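You operate a simulated robot arm through the tools that you are given. There is no shell and no other tool.

You are at the controls of a simulated two-armed robot. One attempt, no reset.

Task
Add the water and grind the soaked rice to a smooth batter.
Fine: empty the blue jug into the drum and put it back; shut the lid before you switch on; switch off when it is smooth. Set down upright: blue jug.

Only the result counts: the job must be done as asked and must still hold three seconds after the hand-in. Knocking over, shifting, dropping, spilling or breaking anything else fails it. A push-on lid holds only when it is set on centred and level and pressed home; a screw cap is set on level and turned clockwise until tight.

Robot
Two 6-joint arms with two-finger grippers on one trunk that stands fixed in place. Base frame: the origin is at the foot of the trunk, x ahead of it, y to its left, z up; the work surface is at about z = 0.8. Lengths are in m, angles in rad, forces in N, time in s.
The left shoulder is at [0.03, 0.178, 1.238], the right one opposite. With the tool pointing down near the work surface each hand reaches from about 0.6 to 0.68 m from the base axis, measured 20 degrees to its own side. Payload 2.54 kg a hand.
The TCP of each hand is the grasp point between the finger pads, 0.03 m short of the fingertips. In the tool frame z runs along the fingers and y along their closing line. The gripper opens to 0.116 m; its body begins 0.095 m behind the TCP.
Orientation is that of the tool frame in the base frame, as a unit quaternion [x, y, z, w]. With the fingers straight down and closing along the base's y, the tool's x points along the base's -x, its y along +y and its z along -z.

Tools
- The arms move only by the tool apply_moves. It takes "left_motion", "right_motion" or both (then of equal length, played together; a hand with none holds still); each is one flat list of numbers, 7 for each row, row after row: the shift along the base's x, y, z in cm, then the turn, a rotation vector about the base's x, y, z in rad, then the finger opening in cm, from 0 to 11.6. In form: [tx, ty, tz, wx, wy, wz, hand, tx, ty, tz, wx, wy, wz, hand, ...]. A call has 1 to 20 rows; each row is the pose to reach, as a shift and turn from the pose commanded when the call began. Rows are played at 5 a second. More than 0.05 m and 0.15 rad between two rows, or a gripper value outside its range, and nothing of the call is played. Where a pose cannot be reached the arm comes as near as it can. A force on the tool above 40 N (or 10 N above the force at the start of the call, whichever is more), or a blocked arm, ends the call early, and 0.2 s more pass. The fingers move at their own pace (about 0.153 m/s each) and stop on an object; they squeeze with about 41 N. The grip force told is the motor's: it shows also when the fingers shut on nothing. Time passes only in rows, and 0.2 s behind the last, so rows that repeat a pose let the fingers close. It gives the time, the measured TCP pose, the force on the tool (base axes), the opening and the grip force at its end, in the units of the frame above (readings bear some noise), with the torque about the TCP (base axes, N m) and any sound that the robot's microphone picked up.
- Cameras (640 x 400 px; columns grow to the right, rows downward): "scene" is now at [0.0422, 0.0149, 1.9562]; the picture's right is [0.18, -0.98, 0.00], its down [-0.77, -0.14, -0.62] and it looks along [0.61, 0.11, -0.78] (base axes); focal length 317 px, centre (320, 200). "left" rides on the left gripper at [0.069, 0.015, -0.122] in its tool frame; the picture's right is [-0.21, 0.98, 0.00], its down [-0.83, -0.18, -0.53] and it looks along [-0.52, -0.11, 0.85] (tool axes); focal length 251 px, centre (320, 200). "right" rides on the right gripper at [0.069, -0.015, -0.122] in its tool frame; the picture's right is [0.21, 0.98, 0.00], its down [-0.83, 0.18, -0.53] and it looks along [-0.52, 0.11, 0.85] (tool axes); focal length 251 px, centre (320, 200). There is no depth. A picture from a camera that has moved, and an enlarged one, comes with that camera's place and axes in the base frame and with its lens.
- snapshot(camera): a new picture of that camera. It takes no simulated time.
- raise_lower(by): moves the trunk up (or, below 0, down) by that many m; the arms and the scene camera ride with it, the base frame stays. It gives what a move gives, with no picture.
- aim_head(pan, tilt): turns the head with the scene camera to pan (to the left, within 2.496 rad either way) and tilt (down, from -0.506 to 1.204), counted from straight ahead of the robot. It gives what a move gives.
- zoom(camera, box): a new picture of the part [left, top, right, bottom] of that camera's present view, enlarged. It takes no simulated time.
- finish_job(): hands the job in; it is judged then, once.

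Nothing tells you positions but the pictures and the camera data. Unless the task says otherwise, let go and move clear before handing in.

The tools are called after "Emit:" as a command line: name --argument value ..., lists and objects as JSON in quotes. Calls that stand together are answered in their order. apply_moves: Moves the arms, as the interface text tells. Its arguments: {"type":"object","properties":{"left_motion":{"type":"array","items":{"type":"number"}},"right_motion":{"type":"array","items":{"type":"number"}}},"required":[]} The other tools are called the same way: raise_lower (by) moves the trunk up or down; aim_head (pan, tilt) turns the head that bears the scene camera; snapshot (camera) takes a picture; zoom (camera, box) takes an enlarged picture of a part of a camera's view; finish_job () hands the job in.

At the start:

```text
time: 0.0
left_tool_pos: [0.4047, 0.3551, 1.4881]
left_ee_rot: [-0.001, 1.0, 0.0, 0.0]
left_ft_force: [0.0, 0.3, -0.7]
left_wrist_torque: [0.02, 0.03, -0.03]
left_grip_width: 0.1164
left_grip_force: 0.1
right_tool_pos: [0.5484, -0.1282, 1.4764]
right_ee_rot: [0.0, 1.0, 0.0, -0.001]
right_ft_force: [0.1, -0.2, 0.5]
right_wrist_torque: [0.03, 0.06, -0.01]
right_grip_width: 0.1156
right_grip_force: 0.1
trunk travel left (down, up): [-0.45, 0.09]
head pan, tilt (commanded): [0.182, 0.897]
```

scene: 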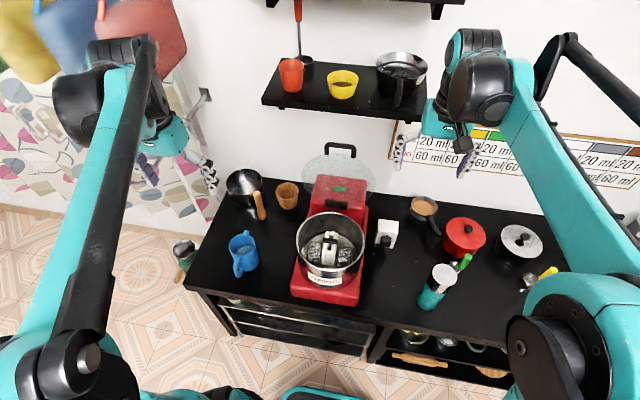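
right: 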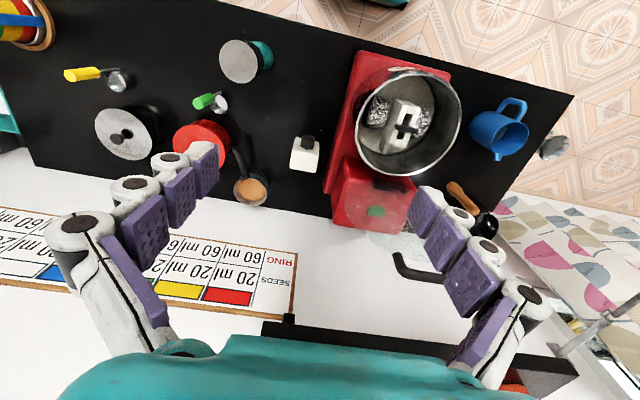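
left: 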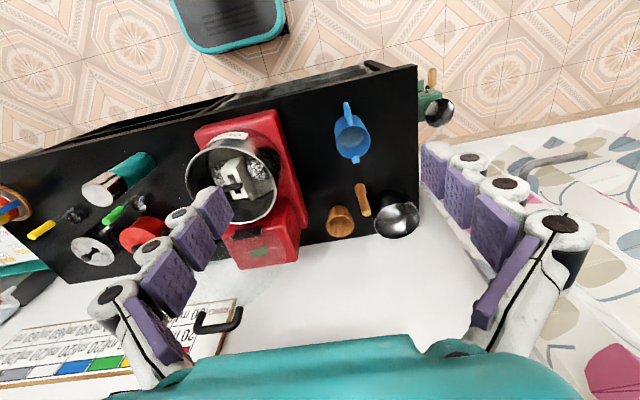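

I see a wet grinder (red body, steel drum) in the middle of the counter, a blue jug to its left, a clear lid with a black handle behind the grinder, and a board on the wall. I'll look closer at each before moving.

Emit:
zoom --camera "scene" --box '[210, 130, 410, 310]'

Emit:
zoom --camera "scene" --box '[370, 110, 640, 300]'

Emit:
zoom --camera "right" --box '[320, 30, 580, 290]'

Emit:
zoom --camera "left" --box '[160, 80, 440, 350]'

```text
2.22 times, centred on (310, 220) of scene
camera zoom: at [0.0422, 0.0149, 1.9562], right [0.18, -0.98, 0.0], down [-0.77, -0.14, -0.62], along [0.61, 0.11, -0.78], focal length 705 px, centre (342, 156)
```

zoom: 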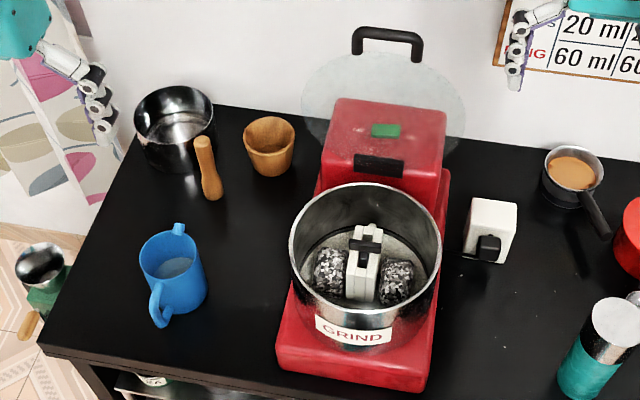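

```text
2.11 times, centred on (505, 205) of scene
camera zoom: at [0.0422, 0.0149, 1.9562], right [0.18, -0.98, 0.0], down [-0.77, -0.14, -0.62], along [0.61, 0.11, -0.78], focal length 668 px, centre (-70, 190)
```

zoom: 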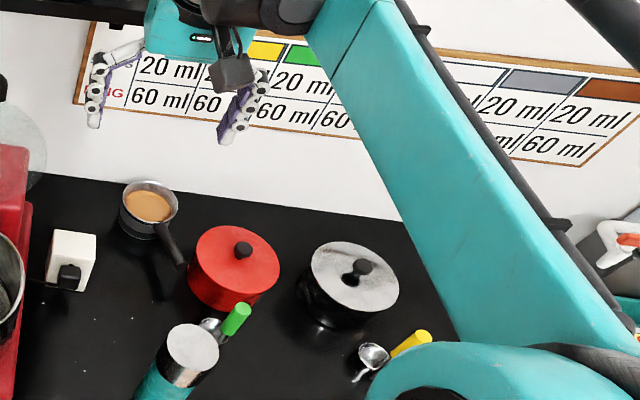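

```text
1.54 times, centred on (450, 160) of right
camera zoom: at [0.4806, -0.1438, 1.5969], right [-0.21, 0.98, 0.0], down [0.83, 0.18, 0.53], along [0.52, 0.11, -0.85], focal length 387 px, centre (120, 262)
```

zoom: 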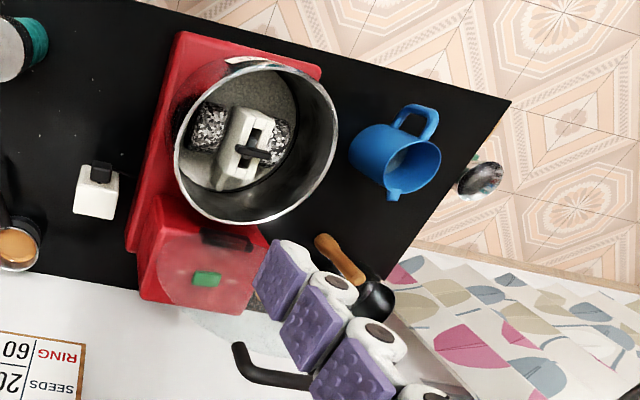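

```text
1.48 times, centred on (300, 215) of left
camera zoom: at [0.3358, 0.3718, 1.6097], right [0.21, 0.98, 0.0], down [0.83, -0.18, 0.53], along [0.52, -0.11, -0.85], focal length 372 px, centre (350, 178)
```

zoom: 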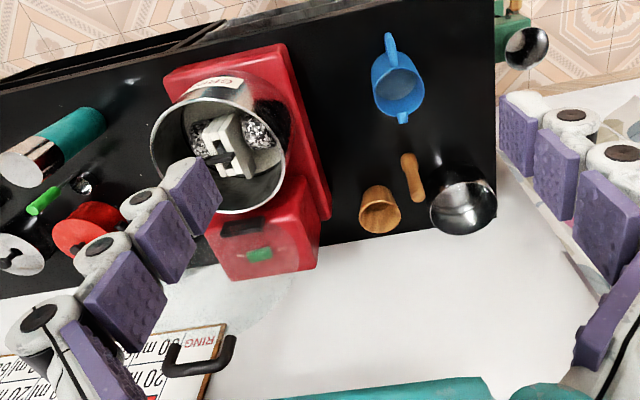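

Emit:
zoom --camera "scene" --box '[285, 130, 385, 220]'

Emit:
zoom --camera "right" --box '[320, 150, 460, 290]'

Emit:
zoom --camera "left" --box '[180, 190, 320, 340]'

Emit:
zoom --camera "scene" --box '[280, 200, 400, 310]'

Emit:
zoom --camera "scene" --box '[210, 160, 310, 290]'

```text
4.44 times, centred on (335, 175) of scene
camera zoom: at [0.0422, 0.0149, 1.9562], right [0.18, -0.98, 0.0], down [-0.77, -0.14, -0.62], along [0.61, 0.11, -0.78], focal length 1409 px, centre (253, 311)
```

zoom: 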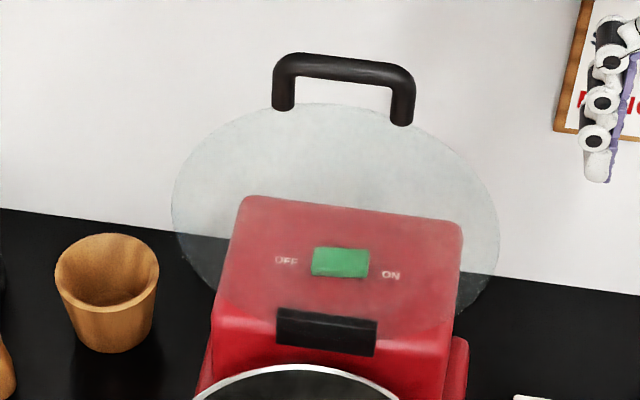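

```text
2.86 times, centred on (390, 220) of right
camera zoom: at [0.4806, -0.1438, 1.5969], right [-0.21, 0.98, 0.0], down [0.83, 0.18, 0.53], along [0.52, 0.11, -0.85], focal length 718 px, centre (120, 143)
```

zoom: 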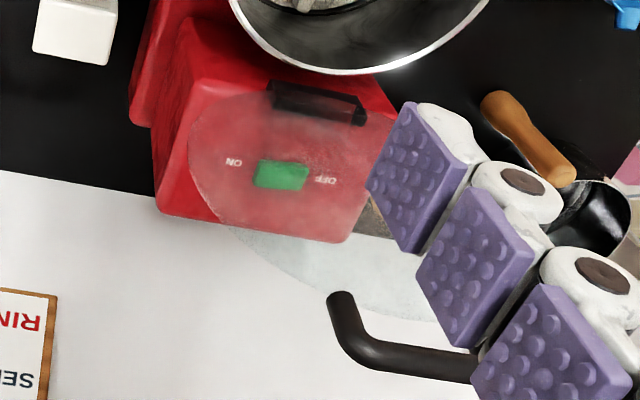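

```text
2.67 times, centred on (250, 265) of left
camera zoom: at [0.3358, 0.3718, 1.6097], right [0.21, 0.98, 0.0], down [0.83, -0.18, 0.53], along [0.52, -0.11, -0.85], focal length 670 px, centre (507, 27)
```

zoom: 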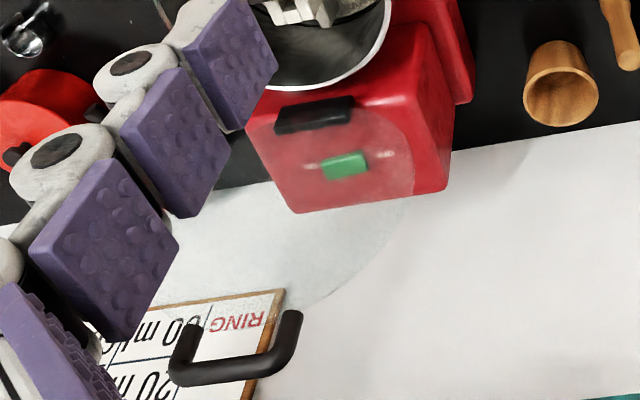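

```text
3.64 times, centred on (340, 255) of scene
camera zoom: at [0.0422, 0.0149, 1.9562], right [0.18, -0.98, 0.0], down [-0.77, -0.14, -0.62], along [0.61, 0.11, -0.78], focal length 1153 px, centre (247, 0)
```

zoom: 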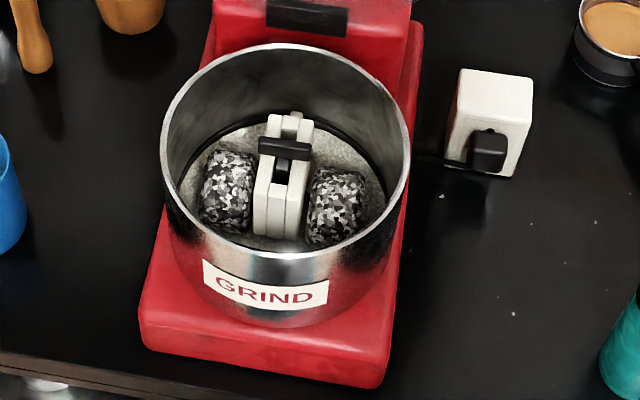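

```text
3.08 times, centred on (260, 225) of scene
camera zoom: at [0.0422, 0.0149, 1.9562], right [0.18, -0.98, 0.0], down [-0.77, -0.14, -0.62], along [0.61, 0.11, -0.78], focal length 976 px, centre (505, 123)
```

zoom: 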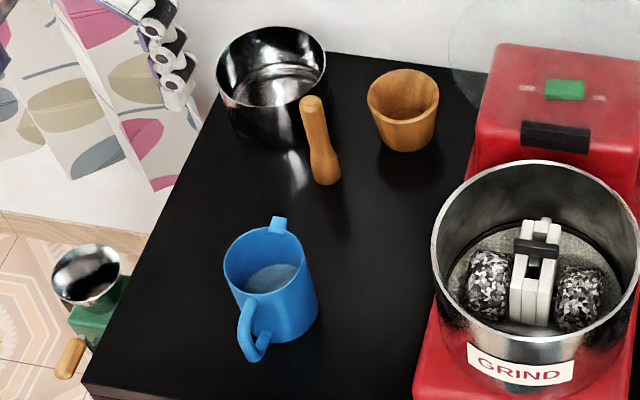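

Emit:
zoom --camera "scene" --box '[380, 20, 540, 190]'

Emit:
zoom --camera "scene" --box '[40, 20, 240, 220]'

Emit:
zoom --camera "left" --box '[320, 80, 440, 250]'

Emit:
zoom --camera "right" --box '[440, 80, 580, 230]'

```text
2.35 times, centred on (460, 105) of scene
camera zoom: at [0.0422, 0.0149, 1.9562], right [0.18, -0.98, 0.0], down [-0.77, -0.14, -0.62], along [0.61, 0.11, -0.78], focal length 746 px, centre (-9, 424)
```

zoom: 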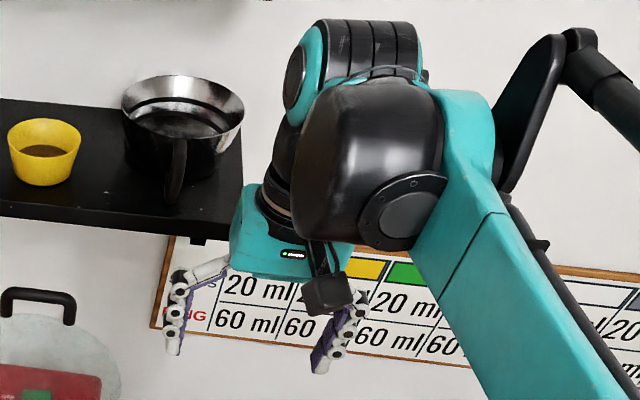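

```text
2.00 times, centred on (140, 120) of scene
camera zoom: at [0.0422, 0.0149, 1.9562], right [0.18, -0.98, 0.0], down [-0.77, -0.14, -0.62], along [0.61, 0.11, -0.78], focal length 634 px, centre (680, 360)
```

zoom: 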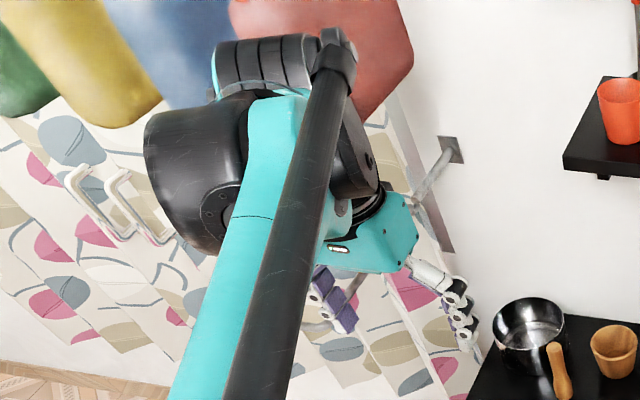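

```text
2.35 times, centred on (380, 165) of left
camera zoom: at [0.3358, 0.3718, 1.6097], right [0.21, 0.98, 0.0], down [0.83, -0.18, 0.53], along [0.52, -0.11, -0.85], focal length 592 px, centre (179, 282)
```

zoom: 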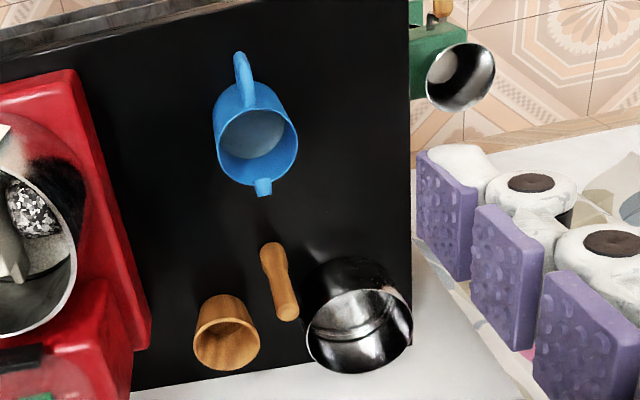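

```text
2.67 times, centred on (510, 155) of right
camera zoom: at [0.4806, -0.1438, 1.5969], right [-0.21, 0.98, 0.0], down [0.83, 0.18, 0.53], along [0.52, 0.11, -0.85], focal length 670 px, centre (-187, 320)
```

zoom: 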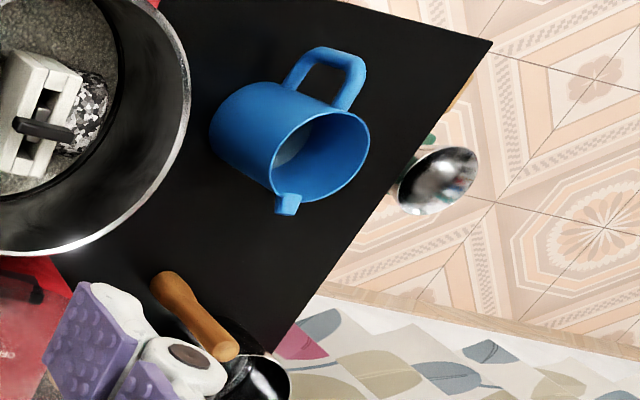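

I can see the jug (about 0.10 m wide, rim at z≈0.92) at roughly (0.59, 0.41), the drum centred near (0.61, 0.08) with its rim at z≈1.03, and the hinged lid standing open behind it. I'll first turn the left hand by half a turn up high, so its camera will sit above the hand in a forward grasp.

Emit:
apply_moves --left_motion '[0, 0, 0, 0, 0, 0.15, 11.6, 0, 0, 0, 0, 0, 0.3, 11.6, 0, 0, 0, 0, 0, 0.45, 11.6, 0, 0, 0, 0, 0, 0.6, 11.6, 0, 0, 0, 0, 0, 0.75, 11.6, 0, 0, 0, 0, 0, 0.9, 11.6, 0, 0, 0, 0, 0, 1.05, 11.6, 0, 0, 0, 0, 0, 1.2, 11.6, 0, 0, 0, 0, 0, 1.35, 11.6, 0, 0, 0, 0, 0, 1.5, 11.6]'

```text
time: 2.2
left_tool_pos: [0.4043, 0.3552, 1.4871]
left_ee_rot: [-0.682, 0.731, 0.0, 0.0]
left_ft_force: [0.1, 0.1, -0.6]
left_wrist_torque: [-0.03, 0.03, -0.05]
left_grip_width: 0.116
left_grip_force: 0.1
right_tool_pos: [0.5491, -0.128, 1.4757]
right_ee_rot: [-0.001, 1.0, 0.0, 0.001]
right_ft_force: [0.1, -1.1, -0.3]
right_wrist_torque: [-0.01, -0.05, -0.03]
right_grip_width: 0.1159
right_grip_force: 0.1
trunk travel left (down, up): [-0.45, 0.09]
head pan, tilt (commanded): [0.182, 0.897]
```

The hand turns freely; I continue the yaw to a full half turn.

Emit:
apply_moves --left_motion '[0, 0, 0, 0, 0, 0.15, 11.6, 0, 0, 0, 0, 0, 0.3, 11.6, 0, 0, 0, 0, 0, 0.45, 11.6, 0, 0, 0, 0, 0, 0.6, 11.6, 0, 0, 0, 0, 0, 0.75, 11.6, 0, 0, 0, 0, 0, 0.9, 11.6, 0, 0, 0, 0, 0, 1.05, 11.6, 0, 0, 0, 0, 0, 1.2, 11.6, 0, 0, 0, 0, 0, 1.35, 11.6, 0, 0, 0, 0, 0, 1.5, 11.6, 0, 0, 0, 0, 0, 1.64, 11.6]'

Emit:
snapshot --camera "scene"

Emit:
snapshot --camera "left"

```text
time: 4.6
left_tool_pos: [0.4035, 0.355, 1.4868]
left_ee_rot: [1.0, 0.0, 0.001, 0.0]
left_ft_force: [0.2, 0.2, -0.8]
left_wrist_torque: [-0.04, -0.01, -0.01]
left_grip_width: 0.1161
left_grip_force: 0.0
right_tool_pos: [0.5494, -0.1276, 1.475]
right_ee_rot: [0.0, 1.0, 0.0, 0.0]
right_ft_force: [0.0, 0.8, -0.3]
right_wrist_torque: [0.01, -0.01, 0.0]
right_grip_width: 0.1161
right_grip_force: 0.1
trunk travel left (down, up): [-0.45, 0.09]
head pan, tilt (commanded): [0.182, 0.897]
```

```text
taken
camera scene: at [0.0422, 0.0149, 1.9562], right [0.18, -0.98, 0.0], down [-0.77, -0.14, -0.62], along [0.61, 0.11, -0.78], focal length 317 px, centre (320, 200)
```

scene: 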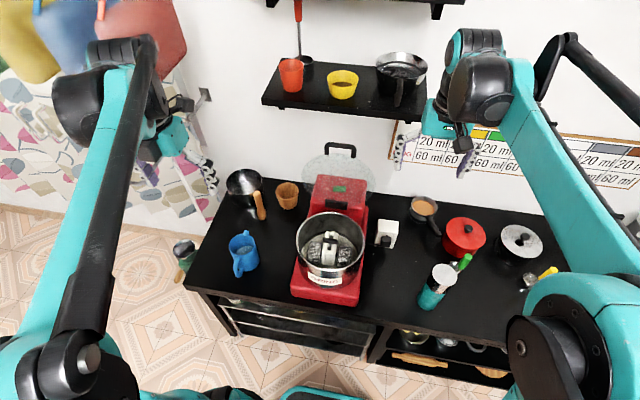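

```text
taken
camera left: at [0.4737, 0.3417, 1.6096], right [-0.21, -0.98, 0.0], down [-0.83, 0.18, 0.53], along [-0.52, 0.11, -0.85], focal length 251 px, centre (320, 200)
```

left: 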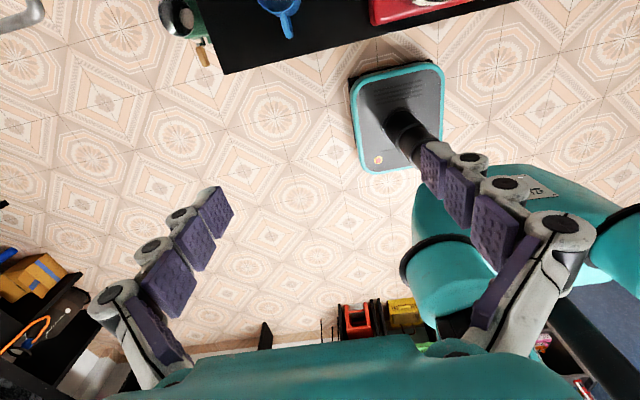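

Left hand is flipped as wanted. Now I pitch it to point forward (about 10° below level) while shifting it toward the jug column, still high above the counter.

Emit:
apply_moves --left_motion '[1.7, 0.58, -0.5, 0, -0.14, 0, 11.6, 3.4, 1.16, -1, 0, -0.28, 0, 11.6, 5.1, 1.74, -1.5, 0, -0.42, 0, 11.6, 6.8, 2.32, -2, 0, -0.56, 0, 11.6, 8.5, 2.9, -2.5, 0, -0.7, 0, 11.6, 10.2, 3.48, -3, 0, -0.84, 0, 11.6, 11.9, 4.06, -3.5, 0, -0.98, 0, 11.6, 13.6, 4.64, -4, 0, -1.12, 0, 11.6, 15.3, 5.22, -4.5, 0, -1.26, 0, 11.6, 17.0, 5.8, -5, 0, -1.4, 0, 11.6]'

Emit:
snapshot --camera "scene"

Emit:
snapshot --camera "left"

```text
time: 6.8
left_tool_pos: [0.5755, 0.4142, 1.4365]
left_ee_rot: [0.765, 0.0, 0.644, -0.001]
left_ft_force: [0.5, 0.1, 0.5]
left_wrist_torque: [0.04, -0.01, 0.0]
left_grip_width: 0.1159
left_grip_force: 0.2
right_tool_pos: [0.5508, -0.1257, 1.476]
right_ee_rot: [0.0, 1.0, -0.001, -0.001]
right_ft_force: [0.4, 0.2, 0.3]
right_wrist_torque: [-0.05, 0.01, 0.0]
right_grip_width: 0.1158
right_grip_force: 0.1
trunk travel left (down, up): [-0.45, 0.09]
head pan, tilt (commanded): [0.182, 0.897]
```

```text
taken
camera scene: at [0.0447, 0.0169, 1.9561], right [0.18, -0.98, 0.0], down [-0.77, -0.14, -0.62], along [0.61, 0.11, -0.78], focal length 317 px, centre (320, 200)
```

scene: 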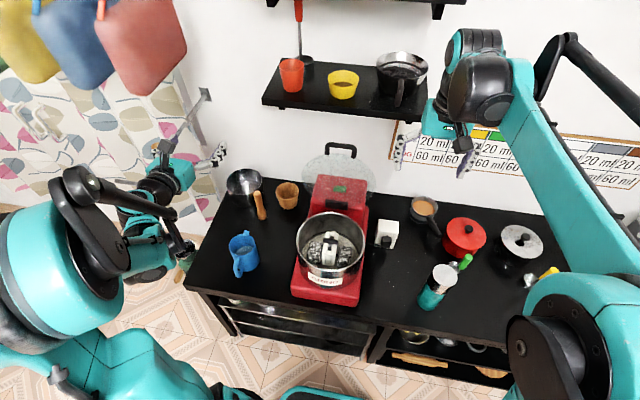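

```text
taken
camera left: at [0.4674, 0.4008, 1.5252], right [-0.04, -0.98, -0.21], down [-0.67, 0.18, -0.72], along [0.74, 0.12, -0.66], focal length 251 px, centre (320, 200)
```

left: 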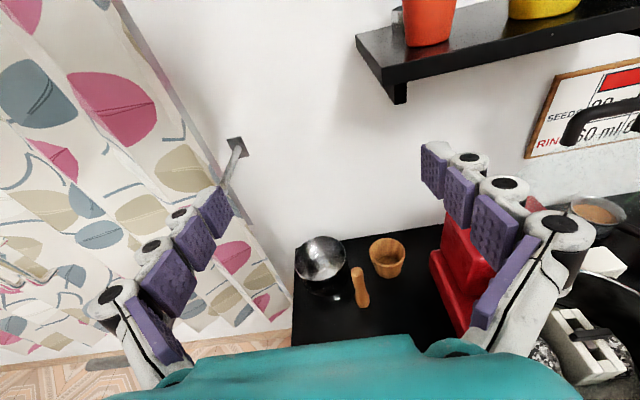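

The left hand now points forward above the jug column. I lower the trunk so the jug is within comfortable reach.

Emit:
raise_lower --by -0.2

Emit:
snapshot --camera "scene"

Emit:
snapshot --camera "left"

Emit:
snapshot --camera "right"

```text
time: 9.0
left_tool_pos: [0.5733, 0.4124, 1.2362]
left_ee_rot: [0.765, 0.0, 0.644, -0.001]
left_ft_force: [0.2, -0.4, 0.6]
left_wrist_torque: [-0.02, -0.01, -0.03]
left_grip_width: 0.1162
left_grip_force: 0.1
right_tool_pos: [0.549, -0.1288, 1.2753]
right_ee_rot: [0.0, 1.0, 0.0, 0.0]
right_ft_force: [-1.8, 0.4, -0.4]
right_wrist_torque: [0.0, 0.0, 0.03]
right_grip_width: 0.116
right_grip_force: 0.1
trunk travel left (down, up): [-0.25, 0.29]
head pan, tilt (commanded): [0.182, 0.897]
```

```text
taken
camera scene: at [0.0421, 0.0148, 1.7564], right [0.18, -0.98, 0.0], down [-0.77, -0.14, -0.62], along [0.61, 0.11, -0.78], focal length 317 px, centre (320, 200)
```

scene: 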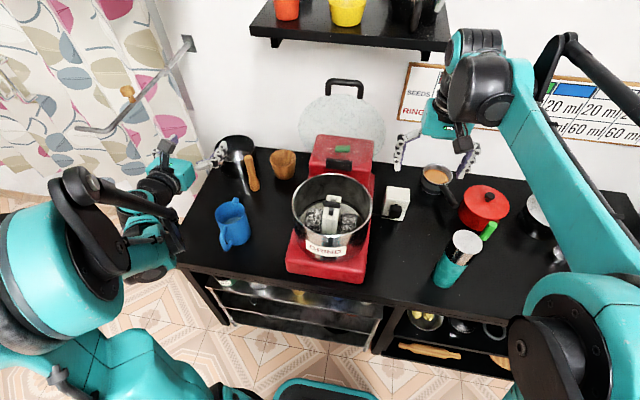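

```text
taken
camera left: at [0.4655, 0.399, 1.3267], right [-0.04, -0.98, -0.21], down [-0.67, 0.18, -0.72], along [0.74, 0.12, -0.66], focal length 251 px, centre (320, 200)
```

left: 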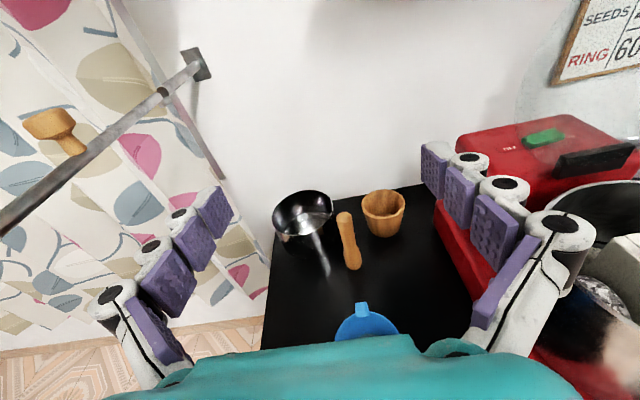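

```text
taken
camera right: at [0.4804, -0.1439, 1.3971], right [-0.21, 0.98, 0.0], down [0.83, 0.18, 0.53], along [0.52, 0.11, -0.85], focal length 251 px, centre (320, 200)
```

right: 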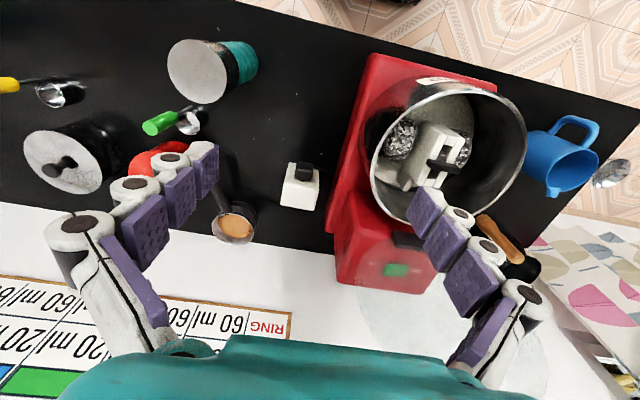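

Emit:
zoom --camera "scene" --box '[190, 130, 290, 270]'

Emit:
zoom --camera "right" --box '[500, 90, 640, 230]'

Emit:
zoom --camera "scene" --box '[270, 60, 410, 290]'

Emit:
zoom --camera "right" --box '[310, 40, 540, 300]'

```text
2.86 times, centred on (240, 200) of scene
camera zoom: at [0.0421, 0.0148, 1.7564], right [0.18, -0.98, 0.0], down [-0.77, -0.14, -0.62], along [0.61, 0.11, -0.78], focal length 906 px, centre (549, 200)
```

zoom: 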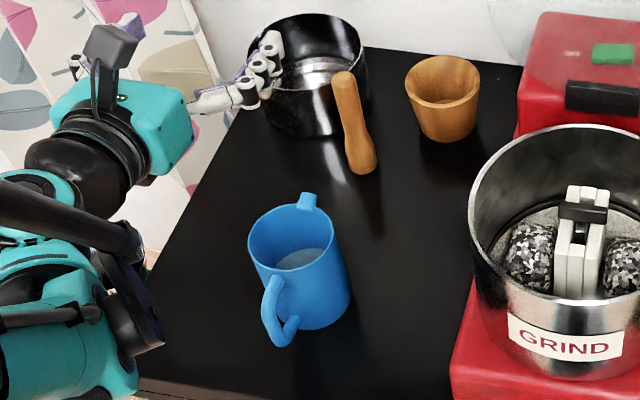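

```text
2.86 times, centred on (570, 160) of right
camera zoom: at [0.4804, -0.1439, 1.3971], right [-0.21, 0.98, 0.0], down [0.83, 0.18, 0.53], along [0.52, 0.11, -0.85], focal length 718 px, centre (-394, 314)
```

zoom: 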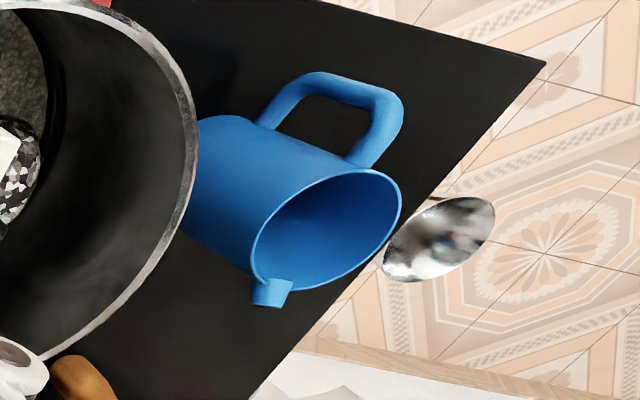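

```text
1.74 times, centred on (340, 175) of scene
camera zoom: at [0.0421, 0.0148, 1.7564], right [0.18, -0.98, 0.0], down [-0.77, -0.14, -0.62], along [0.61, 0.11, -0.78], focal length 552 px, centre (285, 244)
```

zoom: 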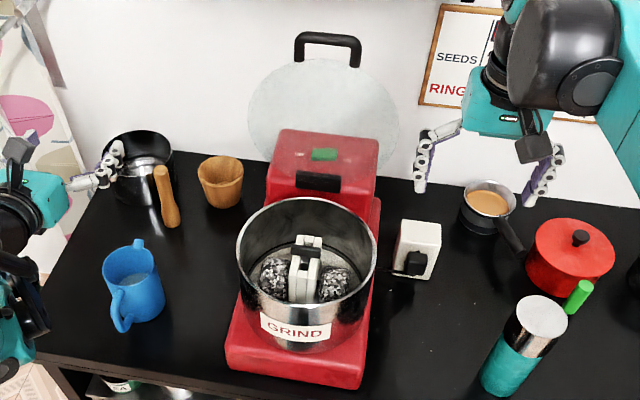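

```text
1.54 times, centred on (425, 170) of right
camera zoom: at [0.4804, -0.1439, 1.3971], right [-0.21, 0.98, 0.0], down [0.83, 0.18, 0.53], along [0.52, 0.11, -0.85], focal length 387 px, centre (158, 246)
```

zoom: 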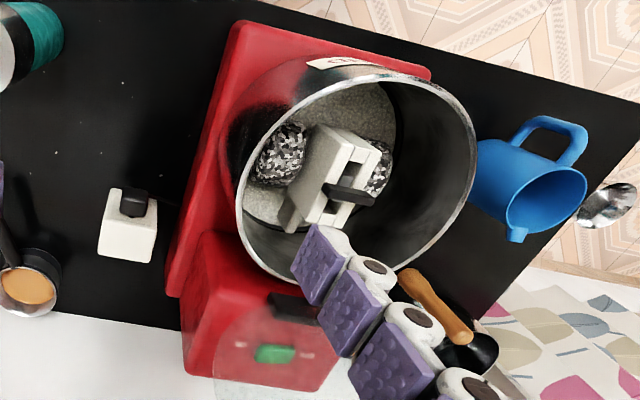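

The jug's axis is at about (0.587, 0.4125), handle toward me, spout away. I descend to z≈1.0 with fingers straddling it and check alignment.

Emit:
apply_moves --left_motion '[0, 0, -4, 0, 0, 0, 11.6, 0, 0, -8, 0, 0, 0, 11.6, 0, 0, -12, 0, 0, 0, 11.6, 0, 0, -16, 0, 0, 0, 11.6, 0, 0, -20, 0, 0, 0, 11.6, 0, 0, -22, 0, 0, 0, 11.6]'

Emit:
snapshot --camera "scene"

Emit:
snapshot --camera "left"

```text
time: 10.4
left_tool_pos: [0.6172, 0.4498, 1.0773]
left_ee_rot: [0.765, -0.001, 0.644, -0.001]
left_ft_force: [-0.2, -1.0, -1.0]
left_wrist_torque: [-0.03, 0.04, 0.01]
left_grip_width: 0.1162
left_grip_force: 0.1
left hand out of reach, approached as far as the arm can: row 3, 4, 5, 6
right_tool_pos: [0.5495, -0.1282, 1.2759]
right_ee_rot: [0.0, 1.0, 0.0, 0.0]
right_ft_force: [0.1, -0.3, -0.2]
right_wrist_torque: [0.0, -0.02, -0.01]
right_grip_width: 0.1159
right_grip_force: 0.1
trunk travel left (down, up): [-0.25, 0.29]
head pan, tilt (commanded): [0.182, 0.897]
```

```text
taken
camera scene: at [0.0421, 0.0147, 1.7562], right [0.18, -0.98, 0.0], down [-0.77, -0.14, -0.62], along [0.61, 0.11, -0.78], focal length 317 px, centre (320, 200)
```

scene: 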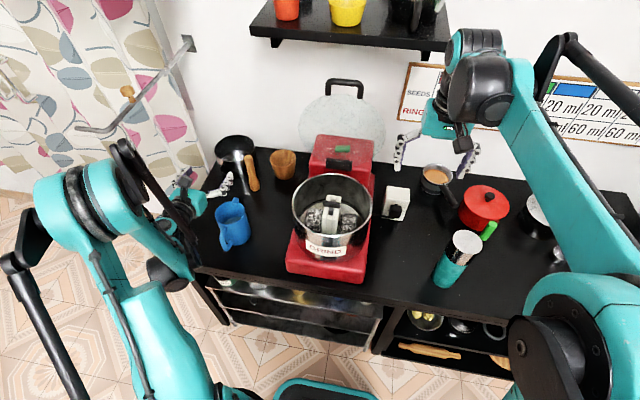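

```text
taken
camera left: at [0.5089, 0.4356, 1.1667], right [-0.04, -0.98, -0.21], down [-0.67, 0.18, -0.72], along [0.74, 0.11, -0.66], focal length 251 px, centre (320, 200)
```

left: 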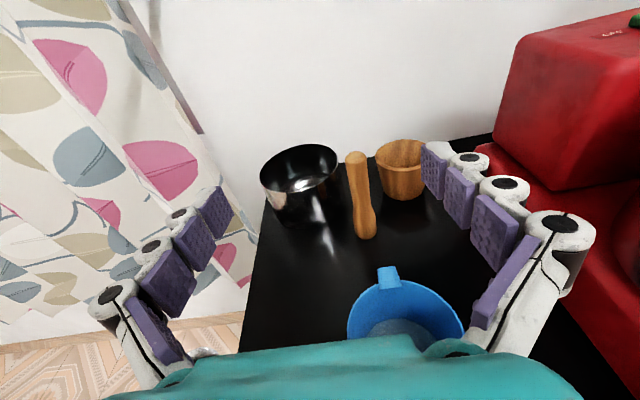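

The arm is too folded at this trunk height, so the hand stopped short. I go back up and raise the trunk, which puts the shoulder farther above the jug.

Emit:
apply_moves --left_motion '[0, 0, 4, 0, 0, 0, 11.6, 0, 0, 8, 0, 0, 0, 11.6, 0, 0, 12, 0, 0, 0, 11.6]'

Emit:
raise_lower --by 0.2

Emit:
snapshot --camera "scene"

```text
time: 11.2
left_tool_pos: [0.6173, 0.4481, 1.1979]
left_ee_rot: [0.765, -0.001, 0.644, 0.0]
left_ft_force: [-0.6, -0.3, -0.4]
left_wrist_torque: [0.01, 0.0, 0.0]
left_grip_width: 0.1161
left_grip_force: 0.0
right_tool_pos: [0.548, -0.1278, 1.2763]
right_ee_rot: [-0.001, 1.0, 0.0, 0.0]
right_ft_force: [0.0, 0.7, 0.2]
right_wrist_torque: [0.03, -0.03, 0.02]
right_grip_width: 0.1162
right_grip_force: 0.0
trunk travel left (down, up): [-0.25, 0.29]
head pan, tilt (commanded): [0.182, 0.897]
```

```text
time: 13.3
left_tool_pos: [0.6191, 0.4504, 1.3964]
left_ee_rot: [0.765, 0.0, 0.645, -0.001]
left_ft_force: [0.5, 0.3, -0.5]
left_wrist_torque: [0.01, -0.02, 0.02]
left_grip_width: 0.1158
left_grip_force: 0.1
right_tool_pos: [0.5489, -0.1282, 1.4759]
right_ee_rot: [0.0, 1.0, 0.0, 0.001]
right_ft_force: [0.3, 0.5, -0.2]
right_wrist_torque: [-0.02, 0.01, 0.03]
right_grip_width: 0.1159
right_grip_force: 0.1
trunk travel left (down, up): [-0.45, 0.09]
head pan, tilt (commanded): [0.182, 0.897]
```

```text
taken
camera scene: at [0.0424, 0.015, 1.9561], right [0.18, -0.98, 0.0], down [-0.77, -0.14, -0.62], along [0.61, 0.11, -0.78], focal length 317 px, centre (320, 200)
```

scene: 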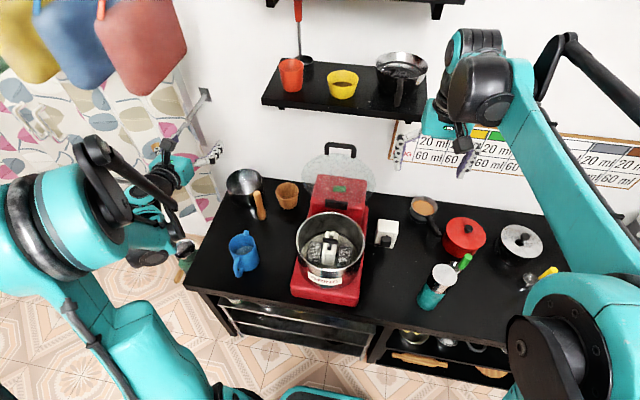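

Now I descend along a slightly more distant column, then come in toward the jug once below shoulder level.

Emit:
apply_moves --left_motion '[3, 0, -3, 0, 0, 0, 11.6, 4, 0, -7, 0, 0, 0, 11.6, 4, 0, -11, 0, 0, 0, 11.6, 4, 0, -15, 0, 0, 0, 11.6, 4, 0, -19, 0, 0, 0, 11.6, 4, 0, -23, 0, 0, 0, 11.6, 4, 0, -27, 0, 0, 0, 11.6, 4, 0, -31, 0, 0, 0, 11.6, 4, 0, -35, 0, 0, 0, 11.6]'

Emit:
snapshot --camera "scene"

Emit:
snapshot --camera "left"

```text
time: 15.3
left_tool_pos: [0.704, 0.4784, 1.0804]
left_ee_rot: [0.765, -0.001, 0.644, 0.0]
left_ft_force: [-0.7, -0.6, 0.2]
left_wrist_torque: [0.02, 0.04, -0.01]
left_grip_width: 0.116
left_grip_force: 0.1
left hand out of reach, approached as far as the arm can: row 5, 6, 7, 8, 9
right_tool_pos: [0.5491, -0.1282, 1.4759]
right_ee_rot: [0.0, 1.0, 0.0, 0.0]
right_ft_force: [-0.1, -0.7, 0.3]
right_wrist_torque: [0.02, -0.01, 0.02]
right_grip_width: 0.1161
right_grip_force: 0.0
trunk travel left (down, up): [-0.45, 0.09]
head pan, tilt (commanded): [0.182, 0.897]
```

```text
taken
camera scene: at [0.042, 0.0145, 1.9563], right [0.18, -0.98, 0.0], down [-0.77, -0.14, -0.62], along [0.61, 0.11, -0.78], focal length 317 px, centre (320, 200)
```

scene: 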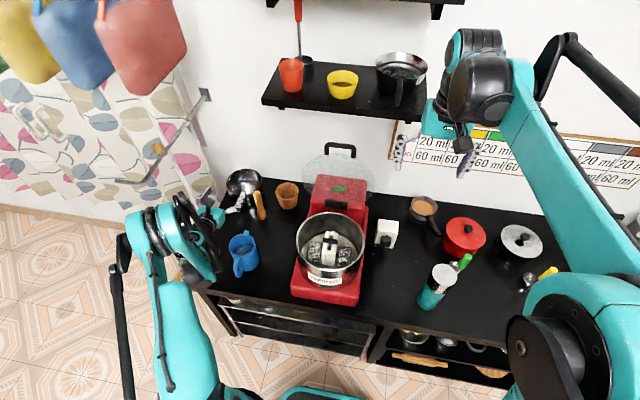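

```text
taken
camera left: at [0.595, 0.4658, 1.1706], right [-0.04, -0.98, -0.21], down [-0.67, 0.18, -0.72], along [0.74, 0.12, -0.66], focal length 251 px, centre (320, 200)
```

left: 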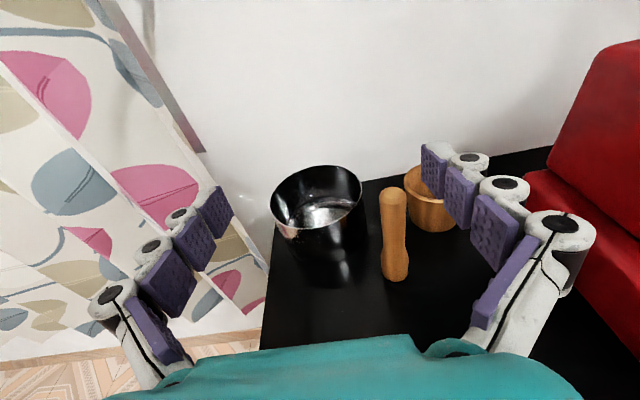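

Level forward reach low down isn't available at this trunk height. I'll bring the left hand back up, pitch it about 25° down, and raise the right hand, so that I can then lower the trunk fully.

Emit:
apply_moves --left_motion '[0, 0, 4, 0, 0, 0, 11.6, 0, 0, 8, 0, 0, 0, 11.6, 0, 0, 12, 0, 0, 0, 11.6, -1, 0, 16, 0, 0.05, 0, 11.6, -3, -1, 20, 0, 0.1, 0, 11.6, -5, -2, 24, 0, 0.15, 0, 11.6, -7, -3, 28, 0, 0.2, 0, 11.6, -9, -4, 32, 0, 0.26, 0, 11.6, -10, -5, 36, 0, 0.26, 0, 11.6, -11, -6, 40, 0, 0.26, 0, 11.6]' --right_motion '[0, 0, 1, 0, 0, 0, 11.6, 0, 0, 2, 0, 0, 0, 11.6, 0, 0, 3, 0, 0, 0, 11.6, 0, 0, 4, 0, 0, 0, 11.6, 0, 0, 5, 0, 0, 0, 11.6, 0, 0, 6, 0, 0, 0, 11.6, 0, 0, 7, 0, 0, 0, 11.6, 0, 0, 8, 0, 0, 0, 11.6, 0, 0, 9, 0, 0, 0, 11.6, 0, 0, 10, 0, 0, 0, 11.6]'

Emit:
snapshot --camera "scene"

```text
time: 17.5
left_tool_pos: [0.5929, 0.4194, 1.4831]
left_ee_rot: [0.842, -0.001, 0.54, -0.001]
left_ft_force: [-0.6, 0.3, 0.4]
left_wrist_torque: [0.02, 0.01, 0.03]
left_grip_width: 0.116
left_grip_force: 0.0
right_tool_pos: [0.547, -0.1296, 1.5763]
right_ee_rot: [0.001, 1.0, 0.0, 0.001]
right_ft_force: [-0.8, 0.1, 0.5]
right_wrist_torque: [0.07, -0.03, 0.0]
right_grip_width: 0.116
right_grip_force: 0.0
trunk travel left (down, up): [-0.45, 0.09]
head pan, tilt (commanded): [0.182, 0.897]
```

```text
taken
camera scene: at [0.0402, 0.0132, 1.9563], right [0.18, -0.98, 0.0], down [-0.77, -0.14, -0.62], along [0.61, 0.11, -0.78], focal length 317 px, centre (320, 200)
```

scene: 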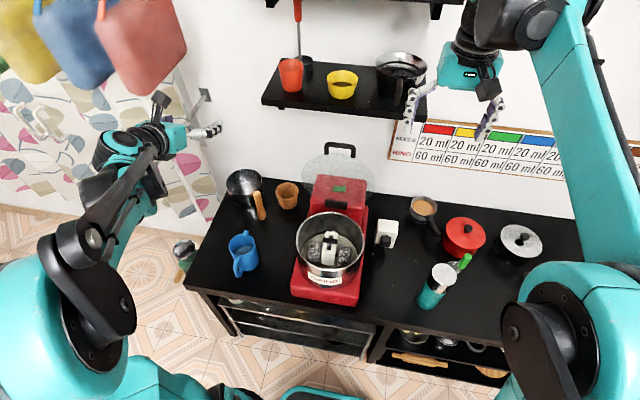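

Emit:
raise_lower --by -0.25

Emit:
snapshot --camera "scene"

```text
time: 20.1
left_tool_pos: [0.5942, 0.4198, 1.2317]
left_ee_rot: [0.842, 0.0, 0.54, -0.001]
left_ft_force: [0.2, -0.3, -0.9]
left_wrist_torque: [0.03, -0.02, -0.02]
left_grip_width: 0.1164
left_grip_force: 0.1
right_tool_pos: [0.5497, -0.1285, 1.3255]
right_ee_rot: [0.0, 1.0, 0.0, 0.0]
right_ft_force: [-0.1, -0.4, 1.4]
right_wrist_torque: [-0.01, 0.01, -0.03]
right_grip_width: 0.1159
right_grip_force: 0.1
trunk travel left (down, up): [-0.2, 0.34]
head pan, tilt (commanded): [0.182, 0.897]
```

```text
taken
camera scene: at [0.0421, 0.0148, 1.7063], right [0.18, -0.98, 0.0], down [-0.77, -0.14, -0.62], along [0.61, 0.11, -0.78], focal length 317 px, centre (320, 200)
```

scene: 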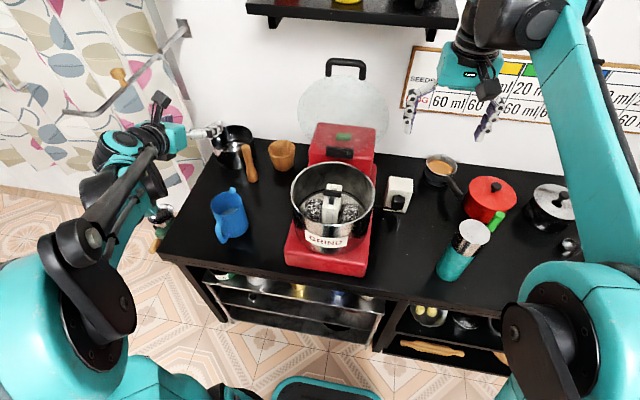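

Emit:
raise_lower --by -0.12

Emit:
snapshot --camera "scene"

Emit:
snapshot --camera "left"

Emit:
snapshot --camera "right"

```text
time: 21.6
left_tool_pos: [0.5956, 0.4189, 1.1123]
left_ee_rot: [0.842, -0.001, 0.539, 0.0]
left_ft_force: [0.0, -0.5, 0.1]
left_wrist_torque: [-0.05, 0.0, 0.0]
left_grip_width: 0.116
left_grip_force: 0.1
right_tool_pos: [0.5483, -0.1291, 1.206]
right_ee_rot: [0.001, 1.0, 0.001, 0.0]
right_ft_force: [0.0, 0.0, -0.2]
right_wrist_torque: [0.0, 0.0, 0.0]
right_grip_width: 0.1158
right_grip_force: 0.0
trunk travel left (down, up): [-0.08, 0.46]
head pan, tilt (commanded): [0.182, 0.897]
```

```text
taken
camera scene: at [0.042, 0.0148, 1.5864], right [0.18, -0.98, 0.0], down [-0.77, -0.14, -0.62], along [0.61, 0.11, -0.78], focal length 317 px, centre (320, 200)
```

scene: 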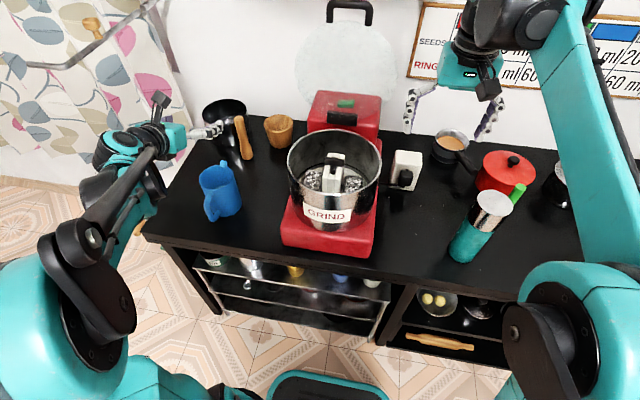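

```text
taken
camera left: at [0.5132, 0.4063, 1.2264], right [-0.09, -0.98, -0.2], down [-0.83, 0.18, -0.53], along [0.55, 0.12, -0.83], focal length 251 px, centre (320, 200)
```

left: 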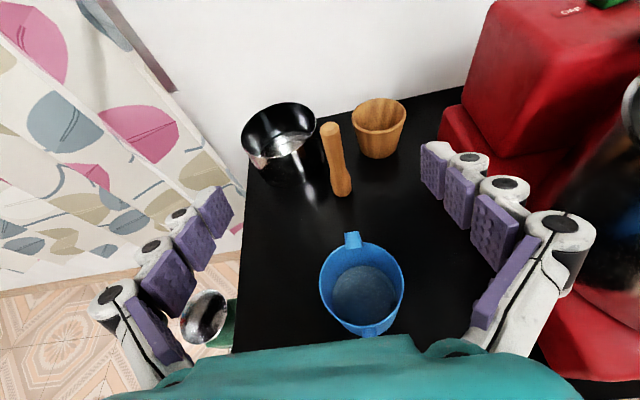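

```text
taken
camera right: at [0.4805, -0.1439, 1.3273], right [-0.21, 0.98, 0.0], down [0.83, 0.18, 0.53], along [0.52, 0.11, -0.85], focal length 251 px, centre (320, 200)
```

right: 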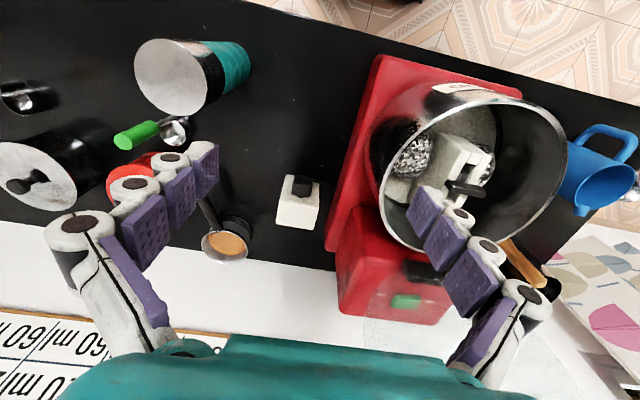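

Emit:
raise_lower --by -0.08

Emit:
apply_moves --left_motion '[-1.0, -0.4, -2, 0, 0, 0, 11.6, -1.8, -0.65, -4, 0, 0, 0, 11.6]'

Emit:
snapshot --camera "scene"

Emit:
snapshot --camera "left"

Emit:
zoom --camera "right" --box '[480, 60, 640, 260]'

```text
time: 22.8
left_tool_pos: [0.5942, 0.4197, 1.0308]
left_ee_rot: [0.842, 0.0, 0.539, -0.001]
left_ft_force: [-0.5, -0.3, 0.7]
left_wrist_torque: [0.01, 0.01, -0.01]
left_grip_width: 0.1161
left_grip_force: 0.1
right_tool_pos: [0.5482, -0.1284, 1.1262]
right_ee_rot: [0.0, 1.0, 0.0, -0.001]
right_ft_force: [0.4, -0.1, -0.5]
right_wrist_torque: [-0.04, -0.01, 0.02]
right_grip_width: 0.1161
right_grip_force: 0.0
trunk travel left (down, up): [0.0, 0.54]
head pan, tilt (commanded): [0.182, 0.897]
```

```text
time: 23.4
left_tool_pos: [0.5768, 0.4127, 0.9916]
left_ee_rot: [0.842, -0.001, 0.54, -0.001]
left_ft_force: [-0.7, -1.0, -0.3]
left_wrist_torque: [-0.01, -0.01, 0.05]
left_grip_width: 0.1162
left_grip_force: 0.1
right_tool_pos: [0.5478, -0.1283, 1.1262]
right_ee_rot: [-0.001, 1.0, 0.0, 0.001]
right_ft_force: [-0.2, -0.4, 0.2]
right_wrist_torque: [0.01, 0.02, 0.0]
right_grip_width: 0.116
right_grip_force: 0.1
trunk travel left (down, up): [0.0, 0.54]
head pan, tilt (commanded): [0.182, 0.897]
```

```text
taken
camera scene: at [0.0423, 0.015, 1.5062], right [0.18, -0.98, 0.0], down [-0.77, -0.14, -0.62], along [0.61, 0.11, -0.78], focal length 317 px, centre (320, 200)
```

scene: 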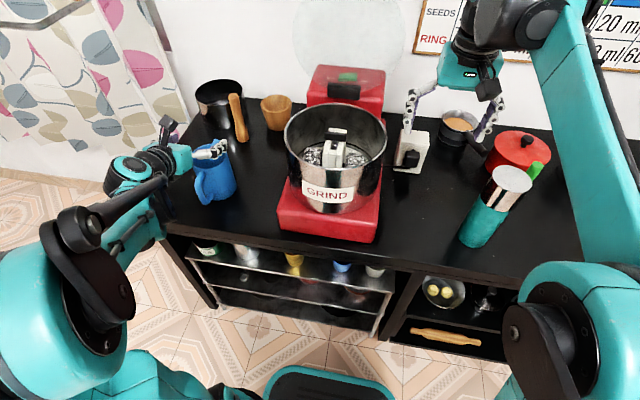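

```text
taken
camera left: at [0.4954, 0.3992, 1.105], right [-0.09, -0.98, -0.2], down [-0.83, 0.18, -0.53], along [0.55, 0.12, -0.83], focal length 251 px, centre (320, 200)
```

left: 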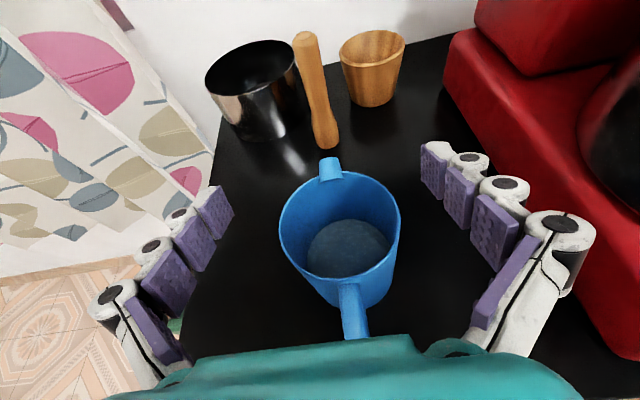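

```text
2.00 times, centred on (560, 160) of right
camera zoom: at [0.4808, -0.1438, 1.247], right [-0.21, 0.98, 0.0], down [0.83, 0.18, 0.53], along [0.52, 0.11, -0.85], focal length 503 px, centre (-160, 280)
```

zoom: 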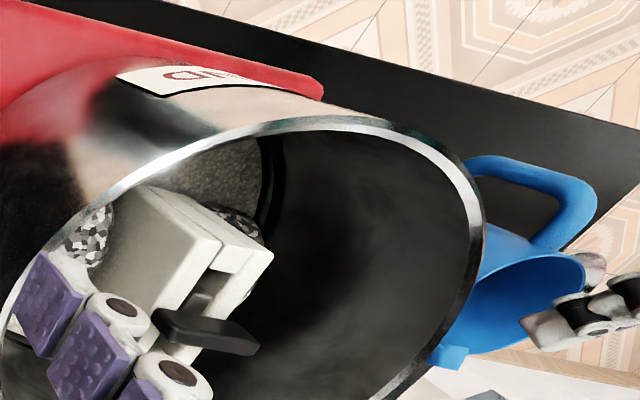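

The hand is aligned with the jug (y≈0.4127). I descend gently to grasp height.

Emit:
apply_moves --left_motion '[0, 0, -3, 0, 0, 0, 11.6, 0, 0, -6, 0, 0, 0, 11.6, 0, 0, -8, 0, 0, 0, 11.6, 0, 0, -10, 0, 0, 0, 11.6, 0, 0, -11.6, 0, 0, 0, 11.6]'

Emit:
snapshot --camera "left"

Emit:
zoom --camera "scene" --box '[120, 100, 300, 240]'

```text
time: 24.6
left_tool_pos: [0.5763, 0.4124, 0.8742]
left_ee_rot: [0.842, -0.001, 0.539, 0.0]
left_ft_force: [0.4, 0.4, -1.1]
left_wrist_torque: [0.0, -0.01, 0.0]
left_grip_width: 0.1158
left_grip_force: 0.0
right_tool_pos: [0.5493, -0.1281, 1.1266]
right_ee_rot: [0.001, 1.0, 0.0, 0.0]
right_ft_force: [0.9, -0.8, 1.4]
right_wrist_torque: [-0.03, 0.01, 0.0]
right_grip_width: 0.1159
right_grip_force: 0.1
trunk travel left (down, up): [0.0, 0.54]
head pan, tilt (commanded): [0.182, 0.897]
```

```text
taken
camera left: at [0.4951, 0.3988, 0.9892], right [-0.09, -0.98, -0.2], down [-0.83, 0.18, -0.53], along [0.55, 0.11, -0.83], focal length 251 px, centre (320, 200)
```

left: 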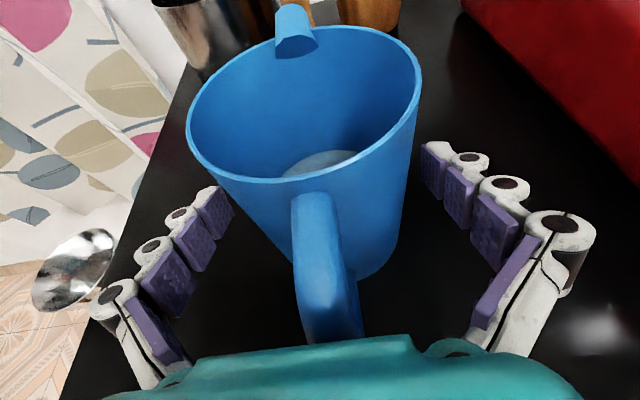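

```text
2.86 times, centred on (210, 170) of scene
camera zoom: at [0.0425, 0.0152, 1.5062], right [0.18, -0.98, 0.0], down [-0.77, -0.14, -0.62], along [0.61, 0.11, -0.78], focal length 906 px, centre (634, 286)
```

zoom: 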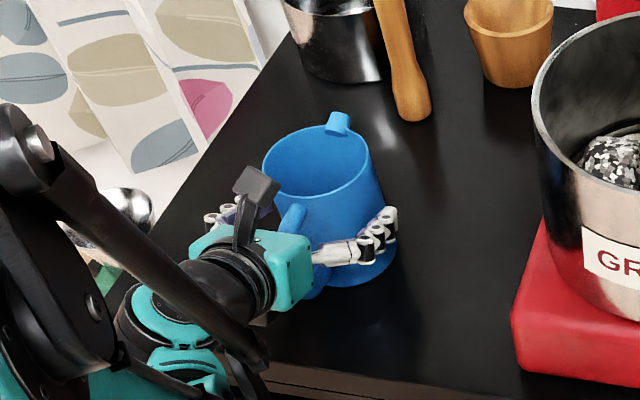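

The fingers straddle the jug body with the handle between them. Closing the grip now.

Emit:
apply_moves --left_motion '[0, 0, 0, 0, 0, 0, 10.4, 0, 0, 0, 0, 0, 0, 9.6, 0, 0, 0, 0, 0, 0, 8, 0, 0, 0, 0, 0, 0, 6, 0, 0, 0, 0, 0, 0, 6]'

Emit:
snapshot --camera "left"

```text
time: 25.8
left_tool_pos: [0.5757, 0.4116, 0.8761]
left_ee_rot: [0.842, -0.001, 0.539, 0.0]
left_ft_force: [-1.0, -1.3, 0.6]
left_wrist_torque: [-0.05, -0.01, -0.02]
left_grip_width: 0.0951
left_grip_force: 41.0
right_tool_pos: [0.5486, -0.1284, 1.1272]
right_ee_rot: [0.0, 1.0, 0.0, 0.0]
right_ft_force: [-0.5, 0.5, -0.4]
right_wrist_torque: [-0.01, 0.02, -0.02]
right_grip_width: 0.1161
right_grip_force: 0.0
trunk travel left (down, up): [0.0, 0.54]
head pan, tilt (commanded): [0.182, 0.897]
```

```text
taken
camera left: at [0.4947, 0.3984, 0.9898], right [-0.09, -0.98, -0.2], down [-0.83, 0.18, -0.53], along [0.55, 0.12, -0.83], focal length 251 px, centre (320, 200)
```

left: 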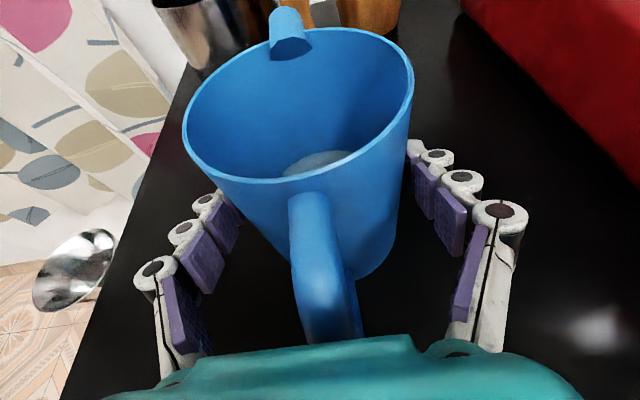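

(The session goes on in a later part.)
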